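You operate a simulated robot arm through the tools that you are given. There is no shell and no other tool.

You are at the controls of a simulated robot arm. One attempt, no reset.

Task
Let the air off the tested tank, free it and stand it on the mat that the screen calls for.
Fine: GOOD goes on the good mat, LEAK on the rework mat, in its middle and lined up with it; shut the vent again.
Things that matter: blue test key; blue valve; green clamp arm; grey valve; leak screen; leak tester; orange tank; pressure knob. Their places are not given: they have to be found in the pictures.

The check looks at the end state, three seconds after you hand in, the way a careful person would. Anything else that was tipped, shoved, dropped, spilled or broken makes it a failure.

Robot
A 7-joint arm with a two-finger parallel gripper, fixed in place. Base frame: the origin is on the floor under the middle of its stand, x ahead of it, y to its left, z up; the work surface is at about z = 804. Readings come in mm, degrees, newtons and seconds.
It reaches about 1479 mm from its shoulder. Its first joint turns from -166.0 to 166.0 degrees. Payload 4.4 kg.
The TCP is the grasp point between the finger pads, 23 mm short of the fingertips. In the tool frame z runs along the fingers and y along their closing line. Largest opening 94 mm; finger width 38, thickness 10; the body of the gripper, 54 by 96 mm, starts 39 mm behind the TCP.
Orientation is that of the tool frame in the base frame, as [roll, pitch, yaw] about the fixed x, y, z axes, in that order (R = Rz(yaw) Ry(pitch) Rx(roll)). With the fingers straight down and closing along the base's y, the tool's x points along the base's -x, its y along +y and its z along -z.

Tools
- The arm moves only by the tool servo_tool. Its argument "rows" is a list of rows, each an object (a shift or turn left out is 0, a gripper value left out holds the last) with "turn": the turn, a rotation vector about the tool's x, y, z in units of 4 degrees (1.0 is 4 degrees), a list of three; "travel": the shift along the tool's x, y, z in units of 25 mm (1.0 is 25 mm), a list of three; "hand": the gripper command, from -1 (shut) to 1 (fully open), values between in proportion. In form: [{"turn": [ax, ay, az], "travel": [tx, ty, tz], "hand": hand}, ...]. A call has 1 to 20 rows; each row shifts and turns the commanded pose from where the row before left it, along the tool's axes as they then stand. A call with a number of a shift or a turn outside -1 to 1 is refused whole. Each row takes 0.2 s and may step no farther than 50 mm and 8.6 degrees from the row before; otherwise, or with a gripper value out of range, the whole call is refused. A pose out of reach is approached as far as the arm can. The call stops where the force on the tool passes 90 N (or 10 N more than at its start, if that is more) or the arm is blocked; 0.2 s more then pass. Each finger travels about 72 mm/s and halts on what it meets, pressing with about 24 N; the grip force reading is that of the motor and also rises with nothing between the fingers. The clock runs only during rows and for 0.2 s after the last one: add rows that do not move to give the fingers time. The reply holds the time, the measured pose of the TCP, the force on the tool along the base axes, the opening and the grip force, in the units named above and with some noise, with the torque about the TCP (base axes, N m) and any sound that the robot's microphone picked up.
- Cameras (640 x 400 px; columns grow to the right, rows downward): "scene" is fixed at [50, -649.4, 1508]; the picture's right is [0.71, -0.70, 0.00], its down [-0.20, -0.20, -0.96] and it looks along [0.67, 0.68, -0.29] (base axes); focal length 313 px, centre (320, 200). "wrist" rides on the gripper at [86, 16, -74] in the tool frame; the picture's right is [-0.18, 0.98, 0.00], its down [-0.58, -0.11, -0.81] and it looks along [-0.79, -0.15, 0.59] (tool axes); focal length 243 px, centre (320, 200).
- grab_frame(camera): a new picture of that camera. It takes no simulated time.
- point_at(camera, pixels): there is no depth. For up to 12 entries [column, row, z] of the newest picture of that camera ("zoom" is the newest enlarged one), the place [x, y] in the base frame at which the ray of that pixel passes the height z, good to about 2 mm. It takes no simulated time.
- close_up(camera, box): a new picture of the part [left, top, right, bottom] of that camera's present view, enlarged. It takes no simulated time.
- sign_off(): hands the job in; it is judged then, once.

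Leave the gripper open and the arm clear of the work at the hand-in unless told otherwise.

The tools are called after "Emit:" as a command line: name --argument value ..., lists and objects as JSON in quotes. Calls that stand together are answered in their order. servo_tool: Moves the arm, as the interface text tells. Its arguments: {"type":"object","properties":{"rows":{"type":"array"}},"required":["rows"]} The other tools are called the same way: grab_frame (camera) takes a picture; point_at (camera, pixels) gives the place at which the rays of pixels pass given heights; close_up (camera, box) takes an enlarged picture of a part of a camera's view; sign_off () hands the job in.

At the start:

```text
t: 0.0
eef_pos: [813.2, 325.1, 1305.8]
ee_rot: [-180.0, 0.0, 179.9]
force: [-0.7, 0.9, -0.5]
moment: [0.02, -0.04, 0.01]
width: 94.1
finger_force: 0.1
```

scene: 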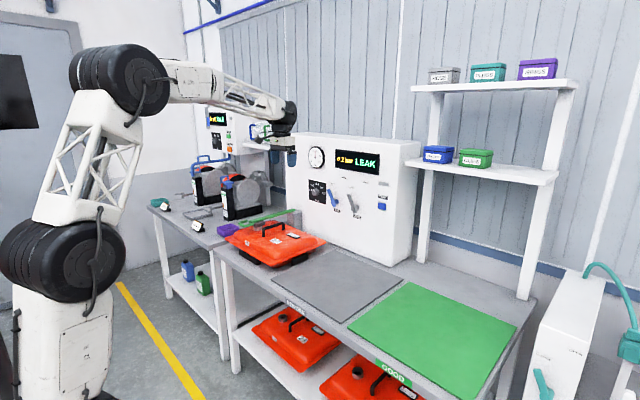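
wrist: 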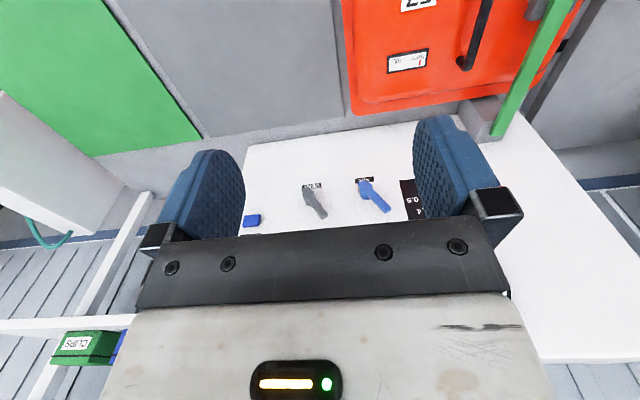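

I see the tester with a screen that seems to read LEAK near (363,162), the orange tank at (272,243), and the grey and green mats. I'll take enlarged pictures to read the panel and the tank area.

Emit:
close_up --camera "scene" --box '[290, 130, 420, 220]'

Emit:
close_up --camera "scene" --box '[200, 190, 340, 280]'

Emit:
close_up --camera "wrist" --box '[220, 0, 640, 260]'

Emit:
close_up --camera "scene" --box '[230, 250, 540, 400]'

```text
4.44 times, centred on (355, 175) of scene
```

zoom: 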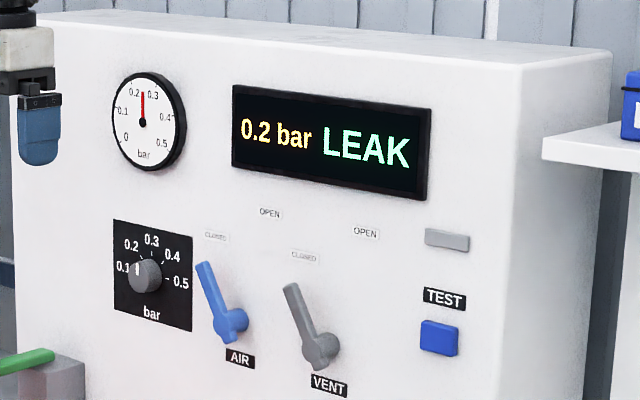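

```text
4.44 times, centred on (270, 235) of scene
```

zoom: 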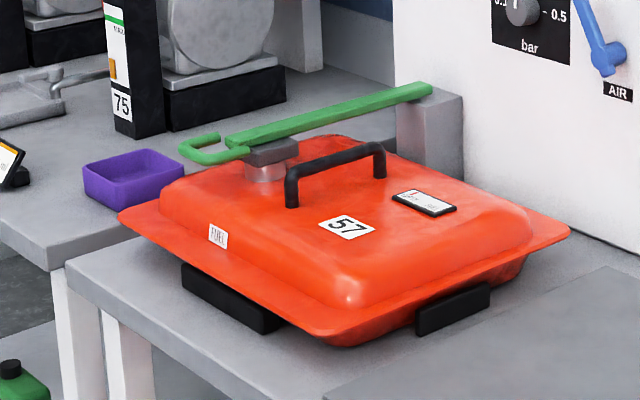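

```text
1.52 times, centred on (430, 130) of wrist
```

zoom: 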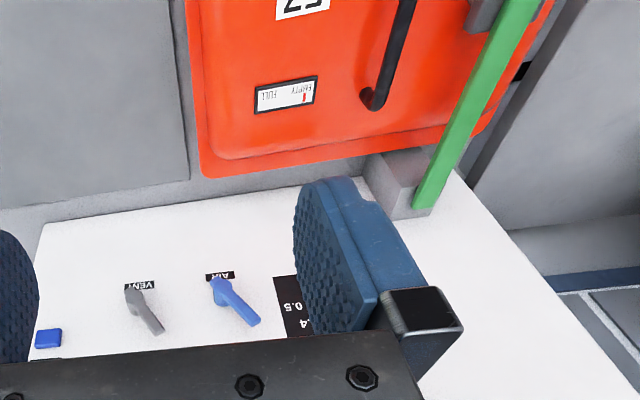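

```text
2.06 times, centred on (385, 325) of scene
```

zoom: 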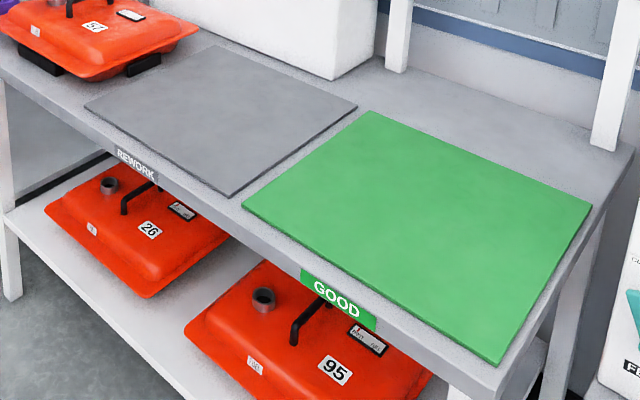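

The screen reads "0.2 bar LEAK", the gauge about 0.25, and both valves look CLOSED. I'll enlarge more to see valve levers, clamp and the edges of the panel and mats.

Emit:
close_up --camera "scene" --box '[300, 170, 400, 232]'

Emit:
close_up --camera "scene" --box '[210, 200, 310, 262]'

Emit:
close_up --camera "scene" --box '[300, 140, 400, 202]'

Emit:
point_at --camera "scene" --pixels '[[393, 265, 804], [271, 289, 806], [326, 248, 806], [402, 279, 806], [343, 322, 806], [408, 282, 806], [516, 327, 806], [472, 399, 806], [348, 326, 806]]'

```text
6.40 times, centred on (350, 201) of scene
```

zoom: 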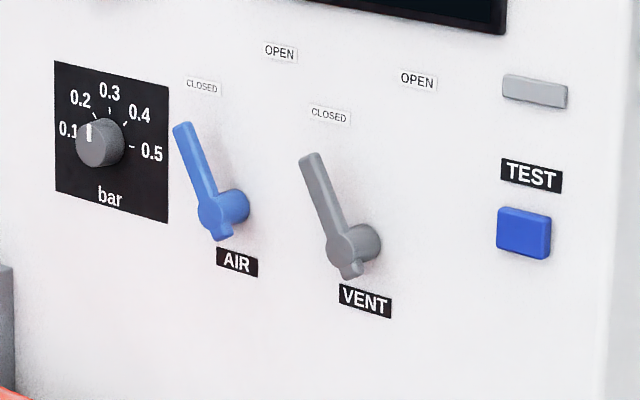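

```text
6.40 times, centred on (260, 231) of scene
```

zoom: 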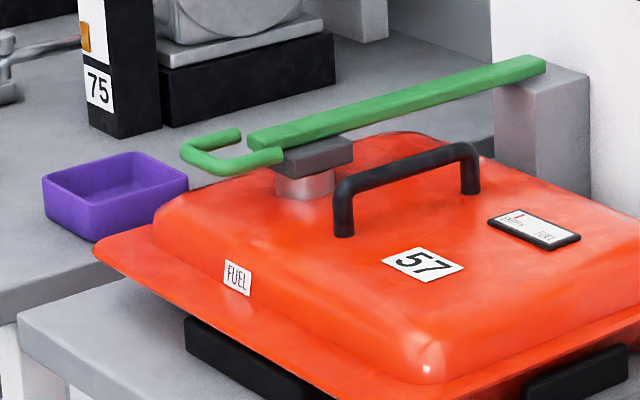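

```text
6.40 times, centred on (350, 171) of scene
```

zoom: 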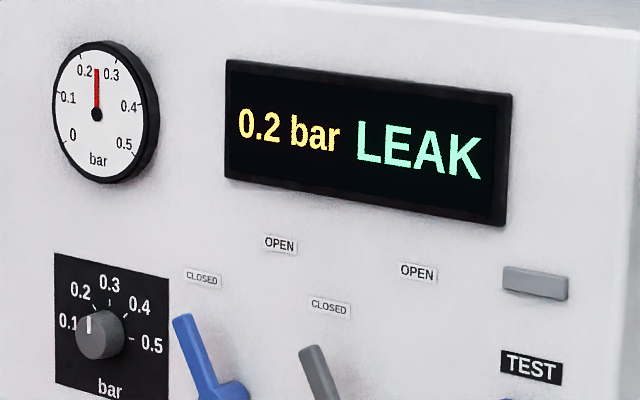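

```text
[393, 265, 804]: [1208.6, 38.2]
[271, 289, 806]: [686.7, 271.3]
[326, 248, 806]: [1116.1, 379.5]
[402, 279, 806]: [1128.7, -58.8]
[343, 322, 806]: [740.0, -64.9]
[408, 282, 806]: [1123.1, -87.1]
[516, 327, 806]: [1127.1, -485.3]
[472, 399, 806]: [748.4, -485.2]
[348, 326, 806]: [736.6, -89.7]
```

LEAK means the rework mat, which is the grey one with the REWORK tag. Next I zoom on the mat corners and the tank to measure them.

Emit:
close_up --camera "scene" --box '[260, 235, 420, 335]'

Emit:
point_at --camera "zoom" --pixels '[[44, 180, 806], [268, 55, 806], [570, 175, 806], [330, 347, 806]]'

Emit:
grab_frame --camera "scene"

```text
4.00 times, centred on (340, 285) of scene
```

zoom: 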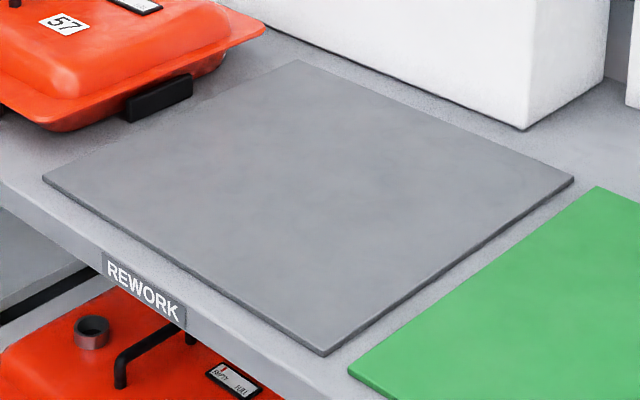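

```text
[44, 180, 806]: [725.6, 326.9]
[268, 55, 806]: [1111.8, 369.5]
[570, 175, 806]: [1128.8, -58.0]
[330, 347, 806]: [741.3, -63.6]
```

```text
taken
```

scene: 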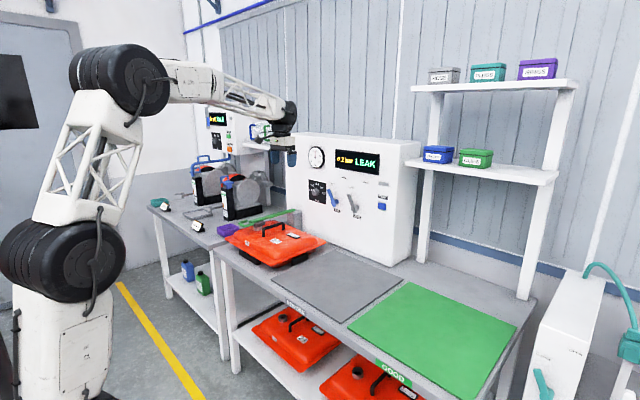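

The mat's corners in the enlarged view look to be at (297,60), (42,176), (574,179), (327,352). I'll convert these, along with front-bottom corner of the tester at (523,129).

Emit:
close_up --camera "scene" --box '[260, 235, 420, 335]'

Emit:
point_at --camera "zoom" --pixels '[[42, 176, 808], [297, 60, 808], [574, 179, 808], [327, 351, 808], [523, 130, 804], [270, 27, 804], [597, 186, 808], [348, 370, 808]]'

```text
4.00 times, centred on (340, 285) of scene
```

zoom: 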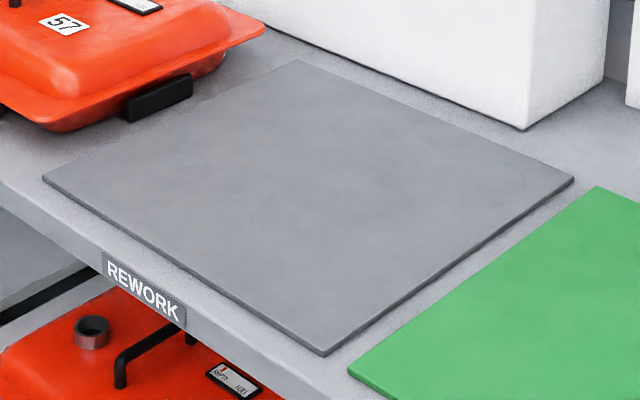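

```text
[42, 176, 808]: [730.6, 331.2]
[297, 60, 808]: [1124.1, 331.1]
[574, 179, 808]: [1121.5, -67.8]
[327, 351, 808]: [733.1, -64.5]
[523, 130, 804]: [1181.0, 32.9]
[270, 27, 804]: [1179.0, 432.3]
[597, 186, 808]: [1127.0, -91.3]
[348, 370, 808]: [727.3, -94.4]
```

The rework mat spans about x 731–1123, y −66–331, so its middle is near (927, 132), and the panel face is at x≈1180. Now I get rays for the valve pivot, lever tip and labels on the panel.

Emit:
close_up --camera "scene" --box '[300, 170, 400, 232]'

Emit:
point_at --camera "zoom" --pixels '[[362, 248, 1000], [362, 248, 1200], [312, 158, 1000], [312, 158, 1200], [329, 115, 1000], [329, 115, 1200], [417, 79, 1000], [417, 79, 1200], [232, 208, 1000], [232, 208, 1200], [183, 127, 1000], [183, 127, 1200]]'

Emit:
point_at --camera "zoom" --pixels '[[202, 86, 1000], [202, 86, 1200], [279, 53, 1000], [279, 53, 1200], [523, 232, 1000], [523, 232, 1200], [100, 142, 1000], [100, 142, 1200], [345, 248, 1000], [345, 248, 1200]]'

```text
6.40 times, centred on (350, 201) of scene
```

zoom: 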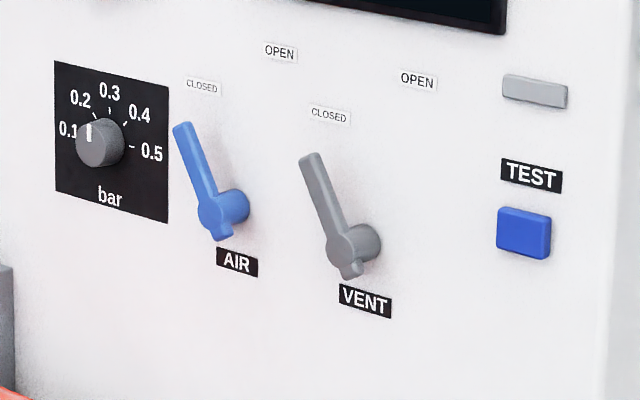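

```text
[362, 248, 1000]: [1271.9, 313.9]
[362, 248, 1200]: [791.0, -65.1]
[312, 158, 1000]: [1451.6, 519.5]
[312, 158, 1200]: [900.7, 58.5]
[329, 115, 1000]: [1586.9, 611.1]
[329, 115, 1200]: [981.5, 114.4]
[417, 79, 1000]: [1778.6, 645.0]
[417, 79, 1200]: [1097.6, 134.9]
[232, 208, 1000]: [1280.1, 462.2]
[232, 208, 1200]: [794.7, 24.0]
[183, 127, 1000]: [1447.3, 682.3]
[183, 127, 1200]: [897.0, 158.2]
```

```text
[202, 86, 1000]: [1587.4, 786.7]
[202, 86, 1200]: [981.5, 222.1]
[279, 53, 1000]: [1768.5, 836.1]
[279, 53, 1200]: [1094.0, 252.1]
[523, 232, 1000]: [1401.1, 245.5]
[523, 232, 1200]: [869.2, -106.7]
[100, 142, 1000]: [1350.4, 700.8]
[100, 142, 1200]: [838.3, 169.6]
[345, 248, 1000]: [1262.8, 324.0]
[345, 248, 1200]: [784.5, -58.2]
```

VENT pivot works out at about (1170, 237, 1040), its lever tip near (1145, 264, 1110) leaning to CLOSED, and the OPEN label near y=197. I'll look at the panel and tank closely from the wrist camera too.

Emit:
close_up --camera "wrist" --box '[240, 130, 480, 260]'

Emit:
close_up --camera "wrist" --box '[340, 0, 600, 160]'

```text
2.67 times, centred on (360, 195) of wrist
```

zoom: 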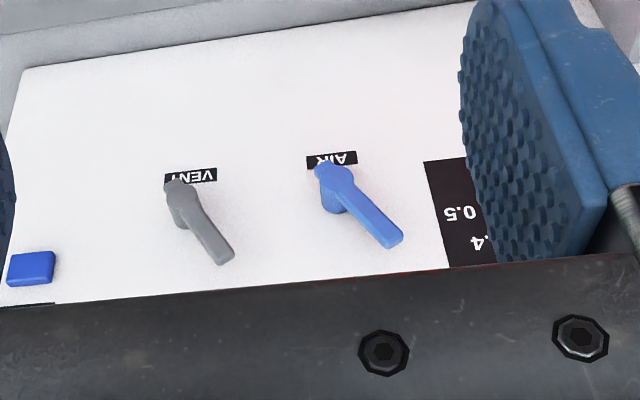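

```text
2.46 times, centred on (470, 80) of wrist
```

zoom: 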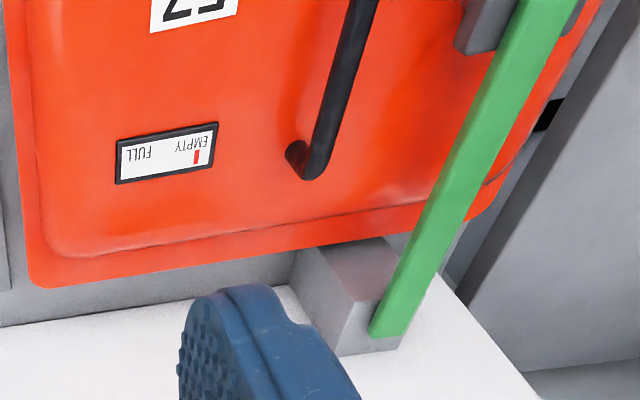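

The tank's gauge shows EMPTY, and both levers are at CLOSED. I move the hand back, left and up to look over the whole tank and clamp with the wrist camera.

Emit:
servo_tool --rows '[{"travel": [0.87, 0.43, -0.4], "hand": 1}, {"travel": [0.87, 0.43, -0.4]}, {"travel": [0.87, 0.43, -0.4]}, {"travel": [0.87, 0.43, -0.4]}, {"travel": [0.87, 0.43, -0.4]}, {"travel": [0.87, 0.43, -0.4]}, {"travel": [0.87, 0.43, -0.4]}, {"travel": [0.87, 0.43, -0.4]}, {"travel": [0.87, 0.43, -0.4]}, {"travel": [0.87, 0.43, -0.4]}, {"travel": [0.87, 0.43, -0.4]}, {"travel": [0.87, 0.43, -0.4]}, {}]'

Emit:
grab_frame --camera "wrist"

Emit:
grab_frame --camera "scene"

```text
t: 2.8
eef_pos: [549.4, 454.5, 1426.0]
ee_rot: [180.0, 0.0, 180.0]
force: [0.1, 0.8, 0.7]
moment: [0.0, -0.01, -0.02]
width: 93.9
finger_force: 0.1
```

```text
taken
```

wrist: 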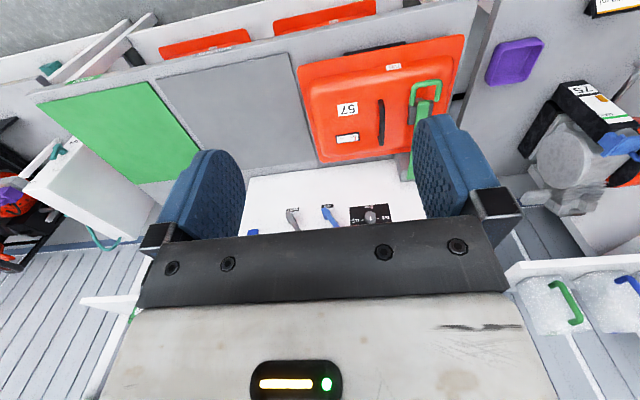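

```text
taken
```

scene: 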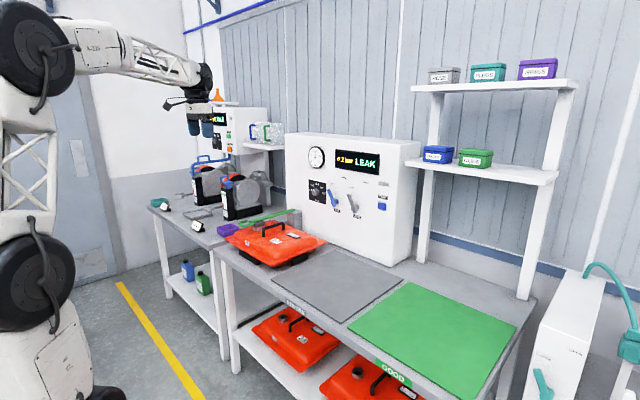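

The whole tank is now visible in the wrist view around (380,95). I enlarge it and measure the handle, clamp and rim.

Emit:
close_up --camera "wrist" --box '[280, 20, 500, 190]'

Emit:
close_up --camera "scene" --box '[215, 195, 335, 275]'

```text
2.35 times, centred on (390, 105) of wrist
```

zoom: 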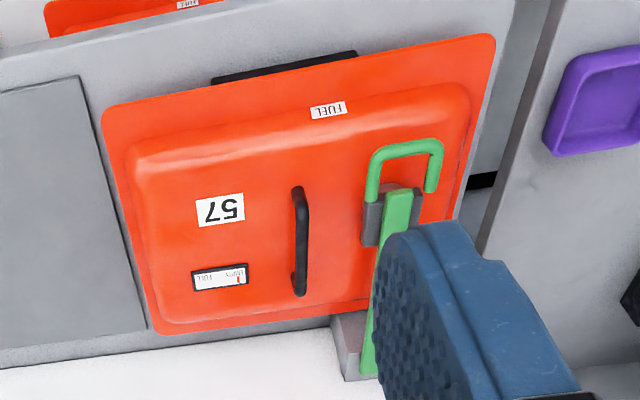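

```text
5.00 times, centred on (275, 235) of scene
```

zoom: 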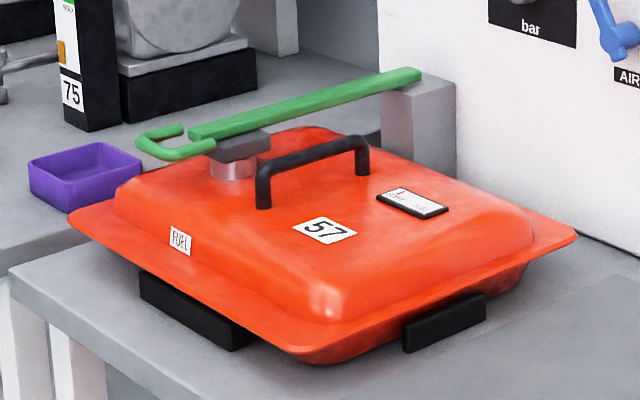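

The handle runs fore-aft and the clamp bar lies along x with its hook end toward the robot. I take rays from both cameras for the same features (rim corners, handle ends, bar end, hook) to triangulate heights.

Emit:
close_up --camera "wrist" --box '[280, 20, 500, 190]'

Emit:
point_at --camera "zoom" --pixels '[[104, 106, 850], [104, 106, 950], [494, 36, 850], [494, 36, 950], [152, 336, 850], [152, 336, 950], [298, 188, 950], [298, 188, 1000], [299, 294, 950], [299, 294, 1000], [410, 145, 950], [410, 145, 1000]]'

Emit:
close_up --camera "scene" --box '[215, 195, 335, 275]'

Emit:
point_at --camera "zoom" --pixels '[[300, 358, 850], [300, 358, 950], [68, 217, 850], [68, 217, 950], [577, 236, 850], [577, 236, 950], [264, 165, 950], [264, 165, 1000], [360, 138, 950], [360, 138, 1000], [155, 140, 950], [155, 140, 1000]]'

```text
2.35 times, centred on (390, 105) of wrist
```

zoom: 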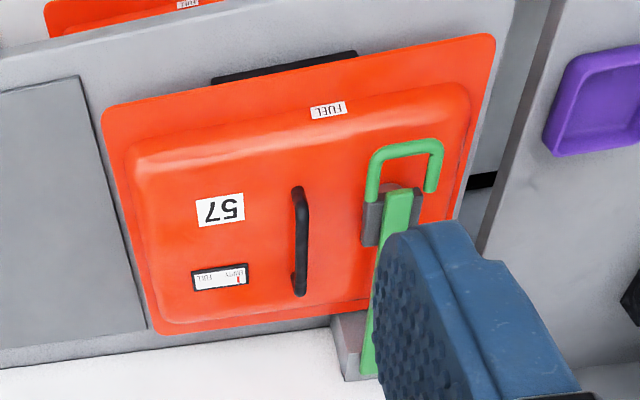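

```text
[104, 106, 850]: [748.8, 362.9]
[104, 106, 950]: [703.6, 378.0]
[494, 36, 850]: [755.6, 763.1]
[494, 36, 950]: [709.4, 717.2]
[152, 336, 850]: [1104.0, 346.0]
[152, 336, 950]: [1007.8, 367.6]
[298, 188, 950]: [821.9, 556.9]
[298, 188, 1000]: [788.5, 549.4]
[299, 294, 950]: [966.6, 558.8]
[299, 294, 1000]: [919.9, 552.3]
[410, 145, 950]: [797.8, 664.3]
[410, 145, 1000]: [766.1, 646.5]
```

```text
5.00 times, centred on (275, 235) of scene
```

zoom: 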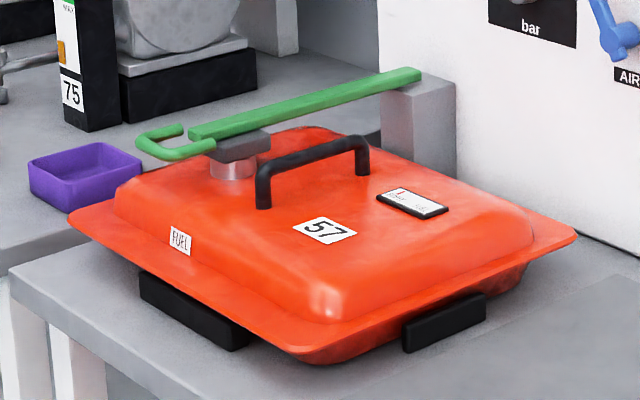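

```text
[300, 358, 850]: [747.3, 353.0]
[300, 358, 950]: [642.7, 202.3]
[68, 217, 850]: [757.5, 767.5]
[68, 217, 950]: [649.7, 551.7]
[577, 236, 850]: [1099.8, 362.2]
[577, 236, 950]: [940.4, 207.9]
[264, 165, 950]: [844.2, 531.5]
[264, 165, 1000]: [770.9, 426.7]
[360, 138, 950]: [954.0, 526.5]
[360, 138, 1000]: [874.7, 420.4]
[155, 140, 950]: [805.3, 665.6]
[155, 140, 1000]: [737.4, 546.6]
```

Rim corners come out near (750,360), (756,765), (1103,350) at z≈848; handle top near y=557, z≈938; the hook near (797,664,951). I need to see how the clamp hinges, so I move the wrist camera closer to the post.

Emit:
servo_tool --rows '[{"travel": [-0.57, 0.787, 0.653]}, {"travel": [-0.57, 0.787, 0.653]}, {"travel": [-0.57, 0.787, 0.653]}, {"travel": [-0.57, 0.787, 0.653]}, {"travel": [-0.57, 0.787, 0.653]}, {"travel": [-0.57, 0.787, 0.653]}, {"travel": [-0.57, 0.787, 0.653]}, {"travel": [-0.57, 0.787, 0.653]}, {"travel": [-0.57, 0.787, 0.653]}, {"travel": [-0.57, 0.787, 0.653]}, {"travel": [-0.57, 0.787, 0.653]}, {"travel": [-0.57, 0.787, 0.653]}, {}]'

Emit:
grab_frame --camera "wrist"

Emit:
grab_frame --camera "scene"

```text
t: 5.6
eef_pos: [720.2, 691.1, 1232.4]
ee_rot: [-179.9, 0.1, -180.0]
force: [-0.5, -0.5, 0.2]
moment: [-0.03, 0.01, -0.02]
width: 94.1
finger_force: 0.1
```

```text
taken
```

wrist: 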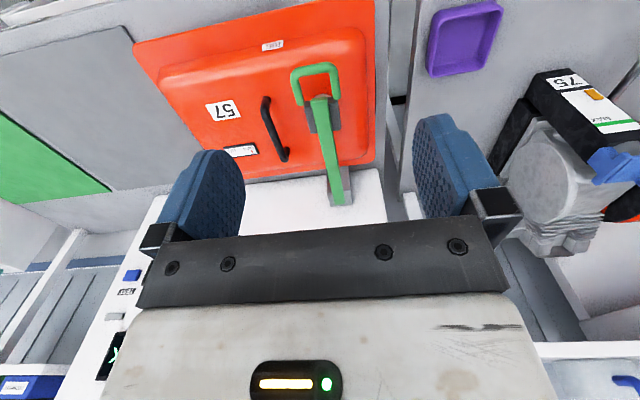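

```text
taken
```

scene: 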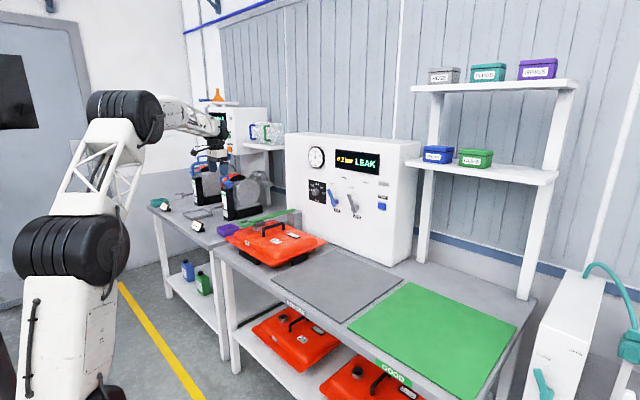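

The clamp is clear now. I enlarge it at (320,130).

Emit:
close_up --camera "wrist" --box '[250, 50, 410, 215]'

Emit:
point_at --camera "wrist" --pixels '[[132, 43, 850], [132, 43, 840], [375, 0, 850], [268, 98, 940], [285, 155, 940], [320, 68, 955], [303, 100, 955], [338, 95, 955], [340, 204, 960], [318, 97, 960]]'

```text
2.42 times, centred on (330, 132) of wrist
```

zoom: 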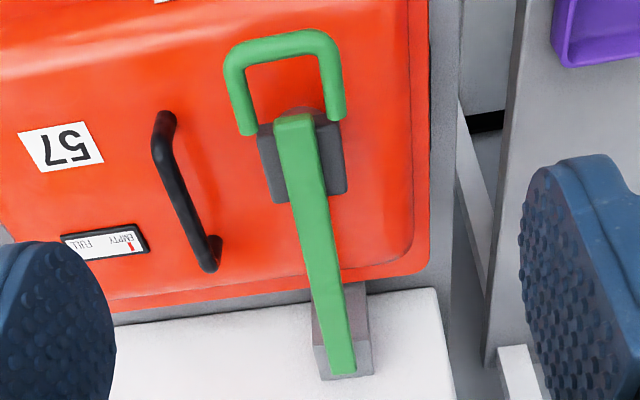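

```text
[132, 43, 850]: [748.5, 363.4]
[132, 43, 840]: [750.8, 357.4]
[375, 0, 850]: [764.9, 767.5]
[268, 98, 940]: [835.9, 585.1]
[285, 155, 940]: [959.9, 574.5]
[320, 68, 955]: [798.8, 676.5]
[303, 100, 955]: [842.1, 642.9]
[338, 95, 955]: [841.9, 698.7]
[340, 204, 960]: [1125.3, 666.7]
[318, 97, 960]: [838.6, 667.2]
```

The clamp bar is hinged at the grey post near (1125, 665), with the hook facing the robot. The pressure has to go first, so I move over toward the VENT valve, staying well off the panel.

Emit:
servo_tool --rows '[{"travel": [-0.6, -0.98, -0.05]}, {"travel": [-0.6, -0.98, -0.05]}, {"travel": [-0.6, -0.98, -0.05]}, {"travel": [-0.6, -0.98, -0.05]}, {"travel": [-0.6, -0.98, -0.05]}, {"travel": [-0.6, -0.98, -0.05]}, {"travel": [-0.6, -0.98, -0.05]}, {"travel": [-0.6, -0.98, -0.05]}, {"travel": [-0.6, -0.98, -0.05]}, {"travel": [-0.6, -0.98, -0.05]}, {"travel": [-0.6, -0.98, -0.05]}, {"travel": [-0.6, -0.98, -0.05]}, {"travel": [-0.6, -0.98, -0.05]}, {"travel": [-0.6, -0.98, -0.05]}, {"travel": [-0.6, -0.98, -0.05]}, {"travel": [-0.6, -0.98, -0.05]}, {"travel": [-0.6, -0.98, -0.05]}, {"travel": [-0.6, -0.98, -0.05]}, {}]'

Emit:
servo_tool --rows '[{"turn": [0, -1, 0]}, {"turn": [0, -1, 0]}, {"turn": [0, -1, 0]}, {"turn": [0, -1, 0]}, {"turn": [0, -1, 0]}, {"turn": [0, -1, 0]}, {"turn": [0, -1, 0]}, {"turn": [0, -1, 0]}, {"turn": [0, -1, 0]}, {"turn": [0, -1, 0]}, {"turn": [0, -1, 0]}, {}]'

Emit:
grab_frame --camera "wrist"

Emit:
grab_frame --camera "scene"

```text
t: 9.6
eef_pos: [993.5, 248.4, 1253.3]
ee_rot: [-180.0, 0.0, 180.0]
force: [0.1, 1.0, 0.5]
moment: [-0.01, 0.0, -0.04]
width: 93.9
finger_force: 0.0
```

```text
t: 12.2
eef_pos: [992.2, 250.8, 1253.7]
ee_rot: [179.9, 44.1, -180.0]
force: [1.3, 0.7, -0.1]
moment: [0.0, 0.01, -0.01]
width: 94.0
finger_force: 0.1
```

```text
taken
```

wrist: 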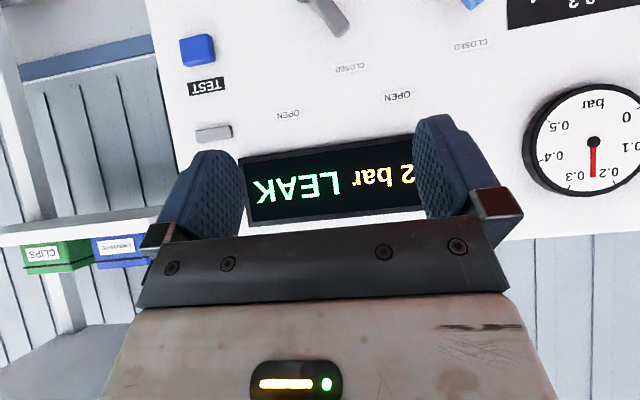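

```text
taken
```

scene: 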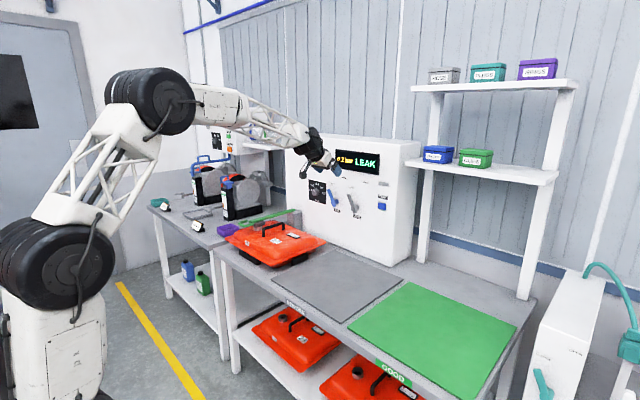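

The wrist camera now faces the panel squarely (upside down). I lower the hand 150 mm to look straight at the valves.

Emit:
servo_tool --rows '[{"travel": [0.695, 0, 0.719]}, {"travel": [0.695, 0, 0.719]}, {"travel": [0.695, 0, 0.719]}, {"travel": [0.695, 0, 0.719]}, {"travel": [0.695, 0, 0.719]}, {"travel": [0.695, 0, 0.719]}, {}]'

Emit:
grab_frame --camera "wrist"

Emit:
close_up --camera "wrist" --box '[200, 40, 460, 200]'

```text
t: 13.8
eef_pos: [990.6, 248.9, 1102.6]
ee_rot: [-180.0, 44.0, -180.0]
force: [-0.1, 0.5, 0.5]
moment: [-0.01, 0.01, -0.03]
width: 93.8
finger_force: 0.1
```

```text
taken
```

wrist: 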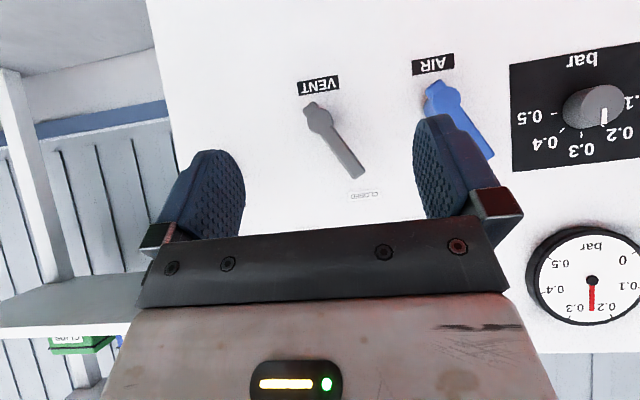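

```text
2.46 times, centred on (330, 120) of wrist
```

zoom: 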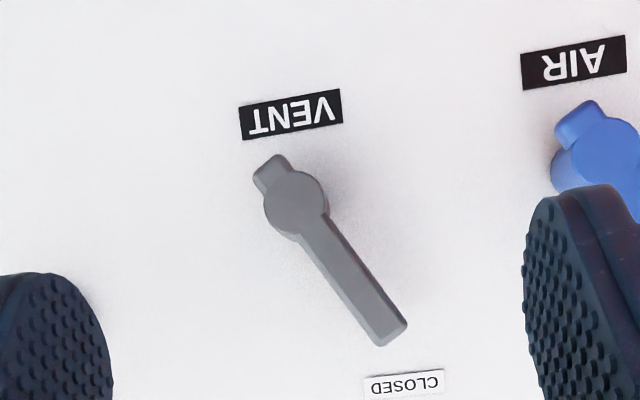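

The VENT lever pivots near (234, 1045) in y/z and its tip is near (267, 1104), tilted 30° toward CLOSED; the knob reads 0.2. I narrow the fingers to about 52 mm, line up at y≈262 and approach partway.

Emit:
servo_tool --rows '[{"travel": [0, 0.52, 0], "hand": 0.1}, {}, {}, {}, {"travel": [-0.575, 0, 0.556]}, {"travel": [-0.575, 0, 0.556]}, {"travel": [-0.575, 0, 0.556]}, {"travel": [-0.575, 0, 0.556]}, {}]'

Emit:
grab_frame --camera "wrist"

Emit:
close_up --camera "scene" --box '[290, 140, 410, 220]'

```text
t: 15.8
eef_pos: [1071.1, 262.3, 1102.4]
ee_rot: [180.0, 43.9, 180.0]
force: [-0.4, -0.1, -0.5]
moment: [0.0, 0.04, 0.0]
width: 51.7
finger_force: 0.1
```

```text
taken
```

wrist: 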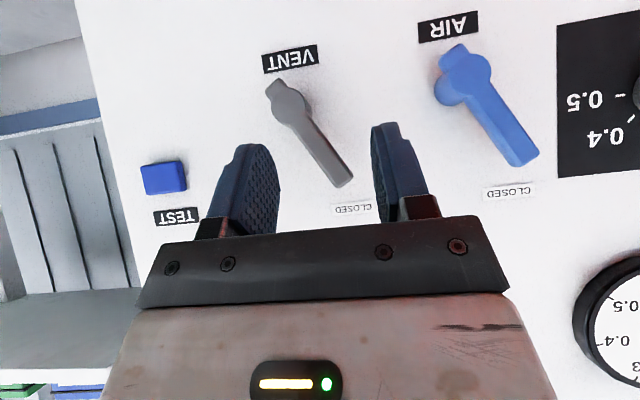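

```text
5.00 times, centred on (350, 180) of scene
```

zoom: 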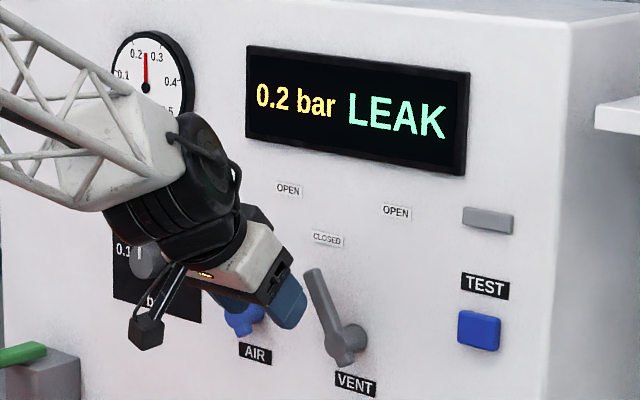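

The fingers straddle the VENT lever in line. I continue 66 mm toward the panel slowly.

Emit:
servo_tool --rows '[{"travel": [-0.48, 0, 0.46]}, {"travel": [-0.48, 0, 0.46]}, {"travel": [-0.48, 0, 0.46]}, {"travel": [-0.48, 0, 0.46]}, {}]'

Emit:
grab_frame --camera "wrist"

Emit:
close_up --camera "scene" --box '[290, 140, 410, 220]'

```text
t: 17.0
eef_pos: [1136.4, 262.5, 1101.2]
ee_rot: [179.9, 44.0, 180.0]
force: [-0.7, 0.2, -0.5]
moment: [0.0, -0.04, -0.03]
width: 52.1
finger_force: 0.1
```

```text
taken
```

wrist: 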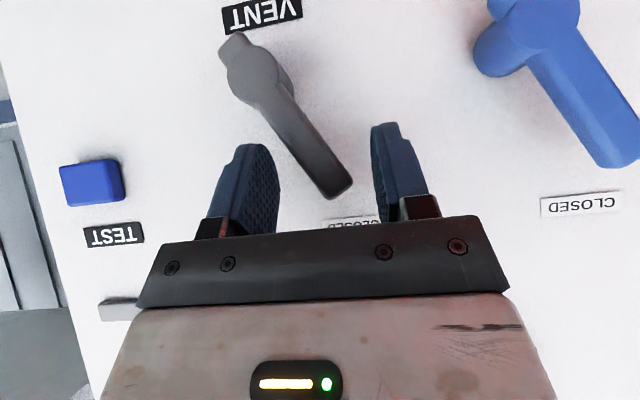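

```text
5.00 times, centred on (350, 180) of scene
```

zoom: 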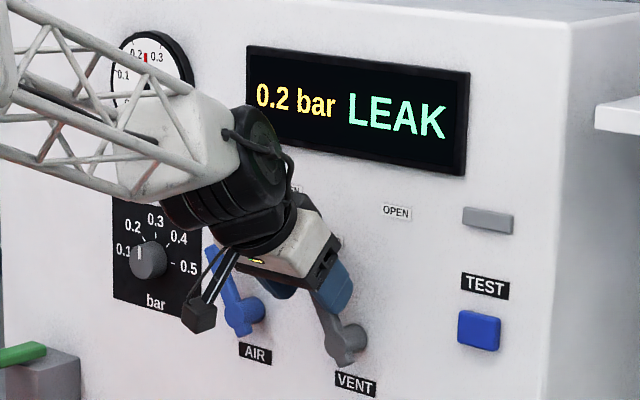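

The lever tip at (340,185) sits between the fingers. I push sideways toward OPEN (−y) by 50 mm in small steps.

Emit:
servo_tool --rows '[{"travel": [0, -0.4, 0]}, {"travel": [0, -0.4, 0]}, {"travel": [0, -0.4, 0]}, {"travel": [0, -0.4, 0]}, {"travel": [0, -0.4, 0]}, {}]'

Emit:
grab_frame --camera "wrist"

Emit:
close_up --camera "scene" --box '[290, 140, 410, 220]'

```text
t: 18.4
eef_pos: [1137.5, 213.3, 1101.8]
ee_rot: [-179.9, 44.1, 179.9]
force: [-1.5, 0.8, 1.3]
moment: [0.08, -0.01, 0.01]
width: 51.7
finger_force: 0.0
```

```text
taken
```

wrist: 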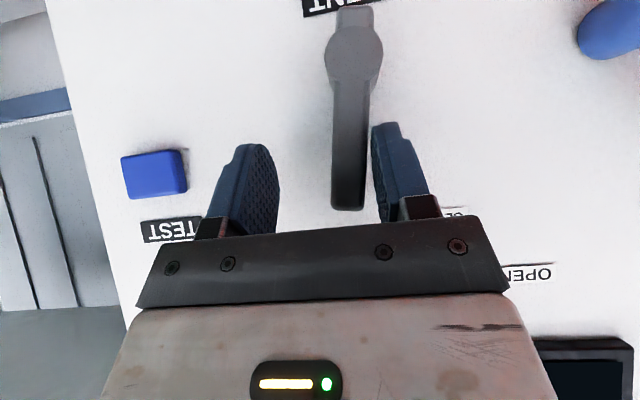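

```text
5.00 times, centred on (350, 180) of scene
```

zoom: 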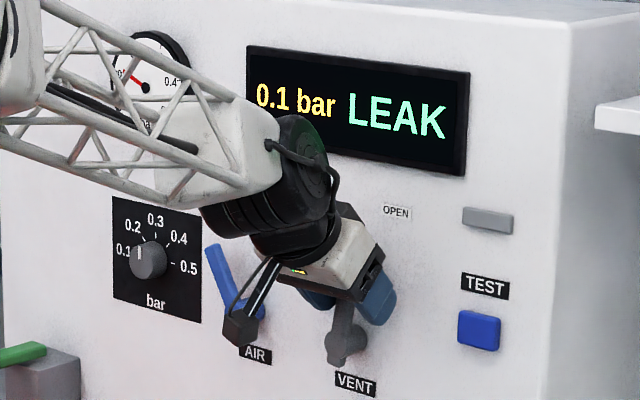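

The lever is nearly upright and the pressure is falling (0.1 bar). I push a further 28 mm to fully OPEN, then wait a while.

Emit:
servo_tool --rows '[{"travel": [0, -0.3, 0]}, {"travel": [0, -0.3, 0]}, {"travel": [0, -0.3, 0]}, {"travel": [0, -0.25, 0]}, {}, {}, {}, {}, {}, {}]'

Emit:
grab_frame --camera "wrist"

Emit:
close_up --camera "scene" --box '[290, 140, 410, 220]'

```text
t: 20.6
eef_pos: [1137.8, 186.7, 1102.9]
ee_rot: [-180.0, 44.1, 180.0]
force: [-39.4, 47.5, 16.4]
moment: [1.83, 0.77, 1.85]
width: 77.1
finger_force: 23.9
```

```text
taken
```

wrist: 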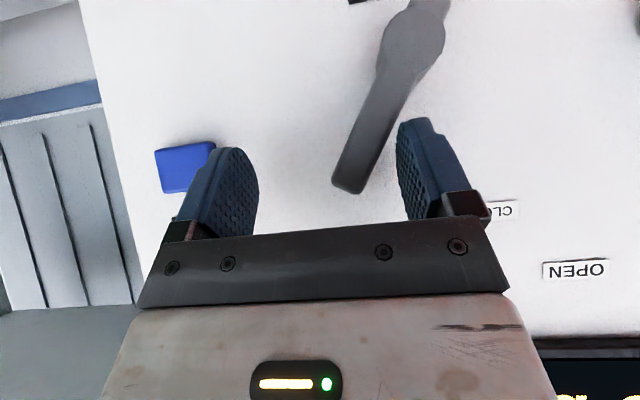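

```text
5.00 times, centred on (350, 180) of scene
```

zoom: 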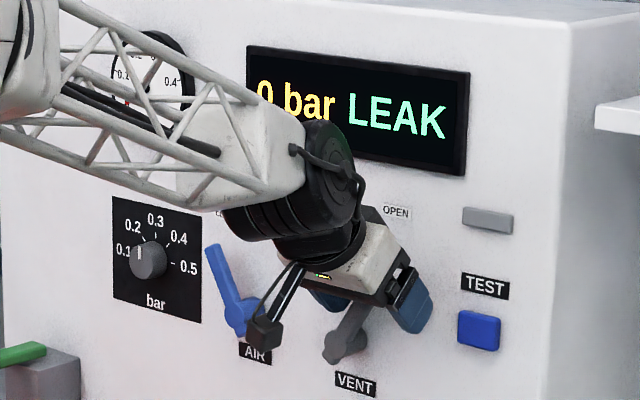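

The lever reached its OPEN stop (the finger yielded, 48 N) and the screen says 0 bar. I ease back 13 mm, wait two seconds, and check the gauge.

Emit:
servo_tool --rows '[{"travel": [0, 0.26, 0]}, {"travel": [0, 0.26, 0]}, {}, {}, {}, {}, {}, {}, {}, {}]'

Emit:
grab_frame --camera "wrist"

Emit:
close_up --camera "scene" --box '[300, 140, 390, 200]'

```text
t: 22.8
eef_pos: [1137.4, 198.0, 1102.6]
ee_rot: [180.0, 43.9, 179.9]
force: [-2.7, 9.5, 8.4]
moment: [0.46, -0.02, 0.17]
width: 56.1
finger_force: 4.8
```

```text
taken
```

wrist: 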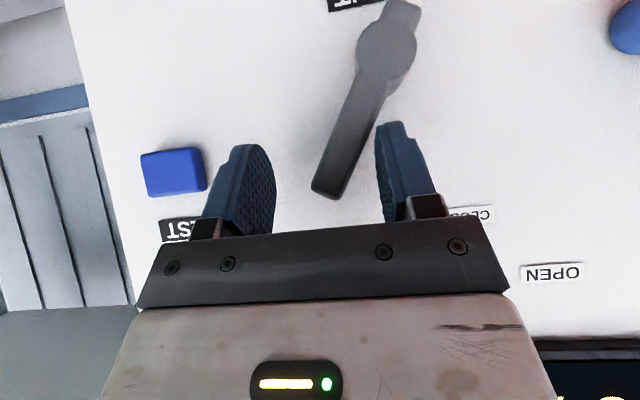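

```text
6.67 times, centred on (345, 170) of scene
```

zoom: 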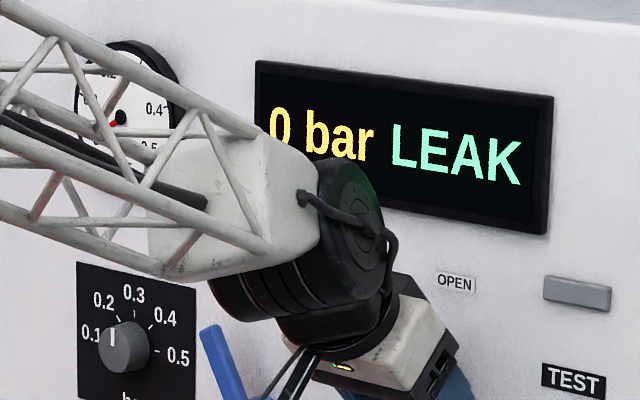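

Screen reads 0 bar; the needle seems at the bottom-left. I wait about 4 s more so all air is out.

Emit:
servo_tool --rows '[{}, {}, {}, {}, {}, {}, {}, {}, {}, {}, {}, {}, {}, {}, {}, {}, {}, {}, {}, {}]'

Emit:
close_up --camera "scene" --box '[300, 140, 360, 180]'

```text
t: 27.0
eef_pos: [1137.2, 197.8, 1101.9]
ee_rot: [180.0, 44.0, -180.0]
force: [-4.4, 9.3, 0.4]
moment: [0.26, 0.12, 0.19]
width: 55.9
finger_force: 4.8
```

```text
10.00 times, centred on (330, 160) of scene
```

zoom: 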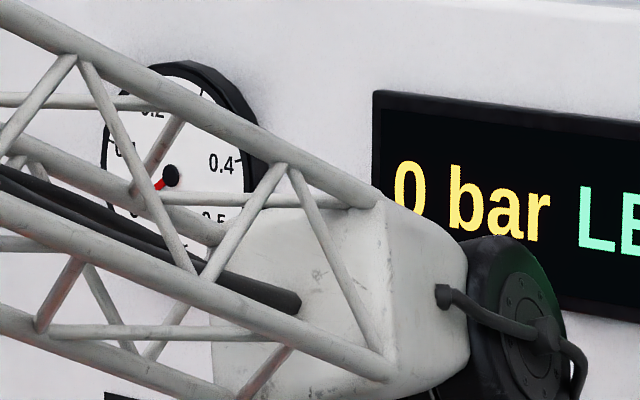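

The red needle points at the 0 mark. Now I push the lever back toward CLOSED (+y), about 75 mm.

Emit:
servo_tool --rows '[{"travel": [0, 0.4, 0]}, {"travel": [0, 0.4, 0]}, {"travel": [0, 0.4, 0]}, {"travel": [0, 0.4, 0]}, {"travel": [0, 0.4, 0]}, {"travel": [0, 0.4, 0]}, {"travel": [0, 0.3, 0]}, {"travel": [0, 0.3, 0]}, {}, {}]'

Emit:
grab_frame --camera "wrist"

```text
t: 29.2
eef_pos: [1136.7, 273.2, 1101.7]
ee_rot: [-179.9, 44.1, -180.0]
force: [-8.1, -12.4, 3.2]
moment: [-0.36, 0.01, -0.26]
width: 57.2
finger_force: 6.0
```

```text
taken
```

wrist: 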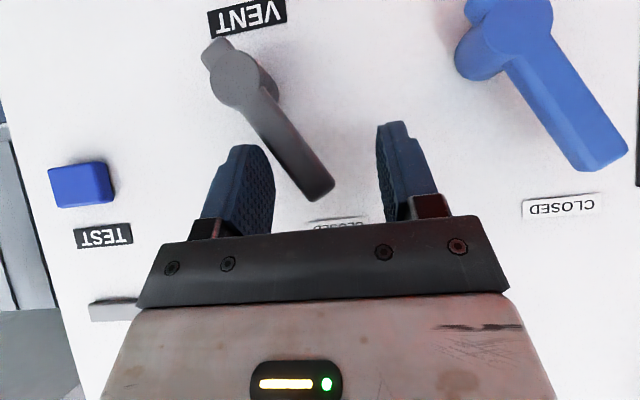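

The lever met its CLOSED stop (12 N) and is parallel with the blue one. I re-centre and back straight off the panel.

Emit:
servo_tool --rows '[{"travel": [0, -0.42, 0]}, {}, {"travel": [0.575, 0, -0.556]}, {"travel": [0.575, 0, -0.556]}, {"travel": [0.575, 0, -0.556]}, {"travel": [0.575, 0, -0.556]}, {"travel": [0.575, 0, -0.556]}, {"travel": [0.575, 0, -0.556]}, {"travel": [0.575, 0, -0.556]}, {}]'

Emit:
grab_frame --camera "wrist"

Emit:
close_up --camera "scene" --box '[290, 140, 410, 220]'

```text
t: 31.4
eef_pos: [996.6, 260.3, 1102.7]
ee_rot: [180.0, 44.2, -180.0]
force: [1.1, -0.2, -0.2]
moment: [0.02, -0.03, -0.01]
width: 51.7
finger_force: 0.1
```

```text
taken
```

wrist: 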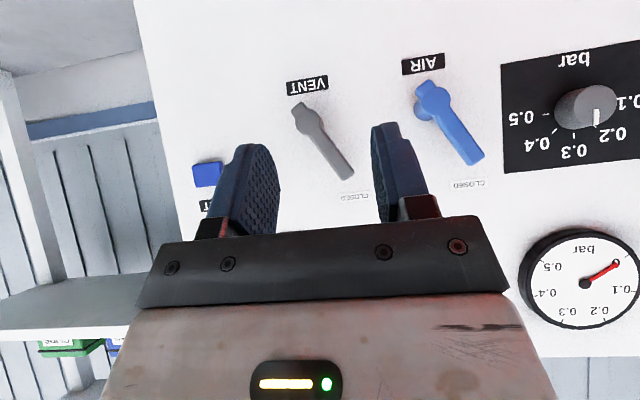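

```text
5.00 times, centred on (350, 180) of scene
```

zoom: 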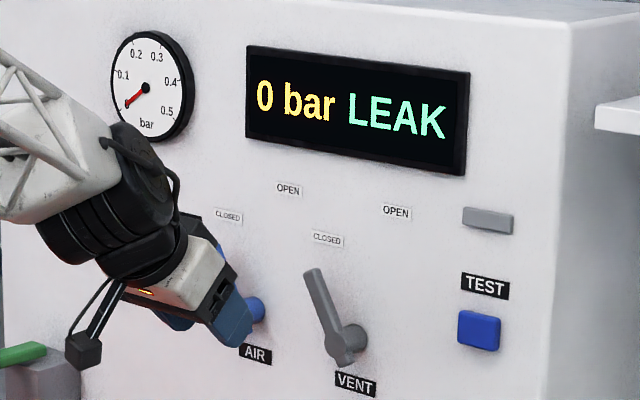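

Gauge at 0, vent shut, blue valve untouched. Next I move over to the clamp, staying at z≈1100, to see the hinge face-on.

Emit:
servo_tool --rows '[{"travel": [0.26, 0.95, -0.254], "hand": 1}, {"travel": [0.26, 0.95, -0.254]}, {"travel": [0.26, 0.95, -0.254]}, {"travel": [0.26, 0.95, -0.254]}, {"travel": [0.26, 0.95, -0.254]}, {"travel": [0.26, 0.95, -0.254]}, {"travel": [0.26, 0.95, -0.254]}, {"travel": [0.26, 0.95, -0.254]}, {"travel": [0.26, 0.95, -0.254]}, {"travel": [0.26, 0.95, -0.254]}, {"travel": [0.26, 0.95, -0.254]}, {"travel": [0.26, 0.95, -0.254]}, {"travel": [0.26, 0.95, -0.254]}, {"travel": [0.26, 0.95, -0.254]}, {"travel": [0.26, 0.95, -0.254]}, {"travel": [0.26, 0.95, -0.254]}, {}]'

Emit:
grab_frame --camera "wrist"

Emit:
grab_frame --camera "scene"

```text
t: 35.0
eef_pos: [851.7, 643.4, 1103.8]
ee_rot: [180.0, 44.1, -179.9]
force: [-0.2, 0.1, -0.3]
moment: [0.01, -0.01, -0.01]
width: 94.1
finger_force: 0.1
```

```text
taken
```

wrist: 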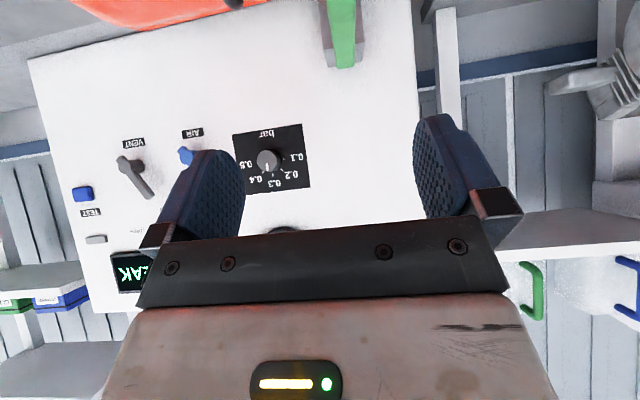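

```text
taken
```

scene: 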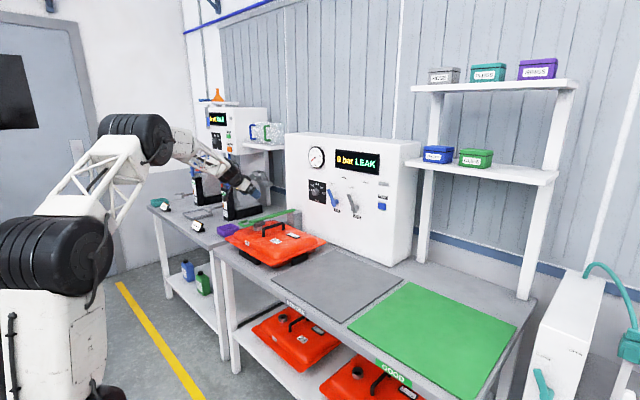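

The post is at the top edge (342,40). I tilt back 24° so the camera looks lower at the bar and post.

Emit:
servo_tool --rows '[{"turn": [0, 1, 0]}, {"turn": [0, 1, 0]}, {"turn": [0, 1, 0]}, {"turn": [0, 1, 0]}, {"turn": [0, 1, 0]}, {"turn": [0, 1, 0]}, {}]'

Emit:
grab_frame --camera "wrist"

Emit:
close_up --camera "wrist" --box '[240, 0, 440, 200]'

```text
t: 36.6
eef_pos: [853.0, 643.3, 1102.7]
ee_rot: [-179.9, 20.0, 180.0]
force: [-0.7, 0.4, -0.1]
moment: [-0.01, 0.02, 0.02]
width: 94.0
finger_force: 0.0
```

```text
taken
```

wrist: 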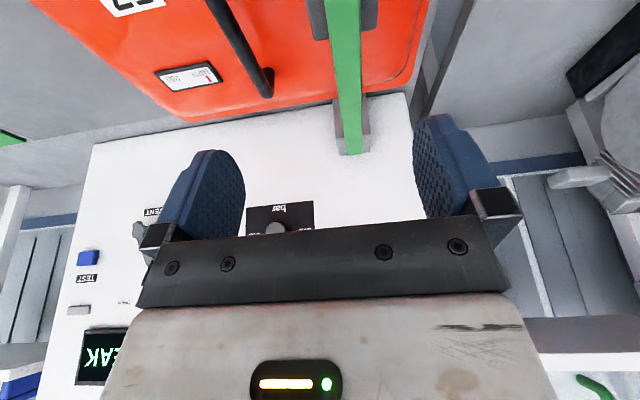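

```text
2.00 times, centred on (340, 100) of wrist
```

zoom: 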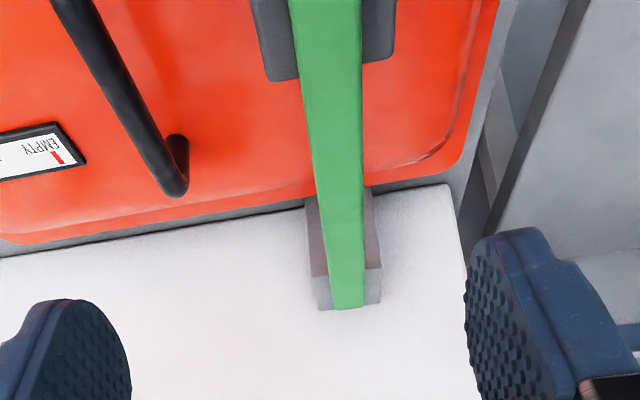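

The bar rests along the top of the post with its hinge at the far end. I move back 150 mm to see the loop handle, bar and handle together.

Emit:
servo_tool --rows '[{"travel": [0.94, 0, -0.342]}, {"travel": [0.94, 0, -0.342]}, {"travel": [0.94, 0, -0.342]}, {"travel": [0.94, 0, -0.342]}, {"travel": [0.94, 0, -0.342]}, {"travel": [0.94, 0, -0.342]}, {}]'

Emit:
grab_frame --camera "wrist"

Emit:
close_up --camera "wrist" --box '[250, 0, 410, 160]'

Emit:
close_up --camera "scene" --box '[230, 200, 310, 250]'

```text
t: 38.2
eef_pos: [702.4, 645.0, 1103.2]
ee_rot: [179.9, 20.0, -180.0]
force: [0.4, -0.9, -0.5]
moment: [0.02, -0.03, 0.02]
width: 94.0
finger_force: 0.0
```

```text
taken
```

wrist: 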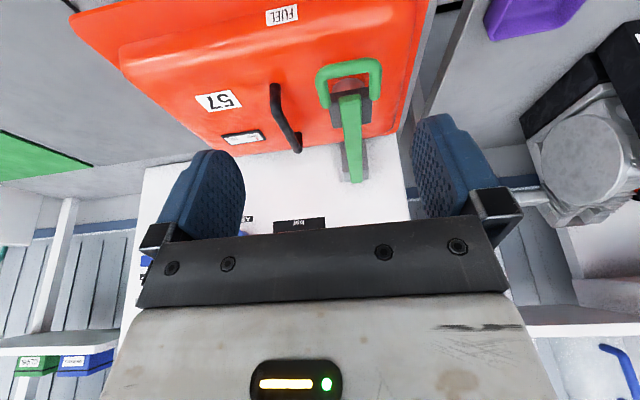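

```text
2.50 times, centred on (330, 80) of wrist
```

zoom: 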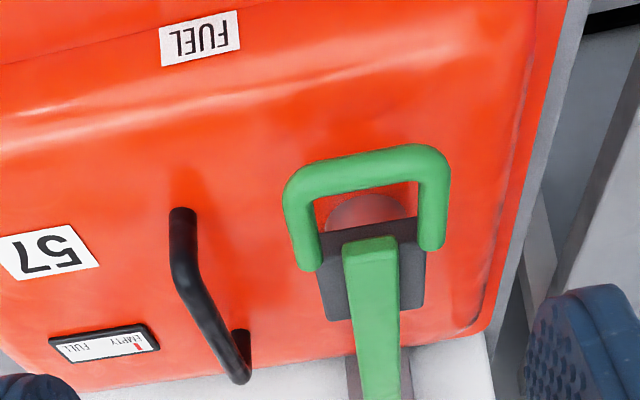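

```text
8.00 times, centred on (270, 225) of scene
```

zoom: 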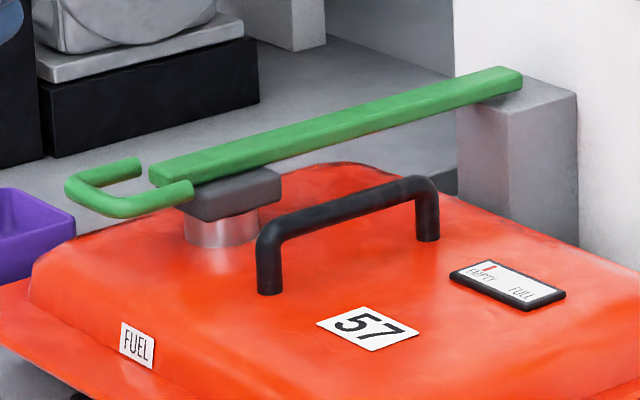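

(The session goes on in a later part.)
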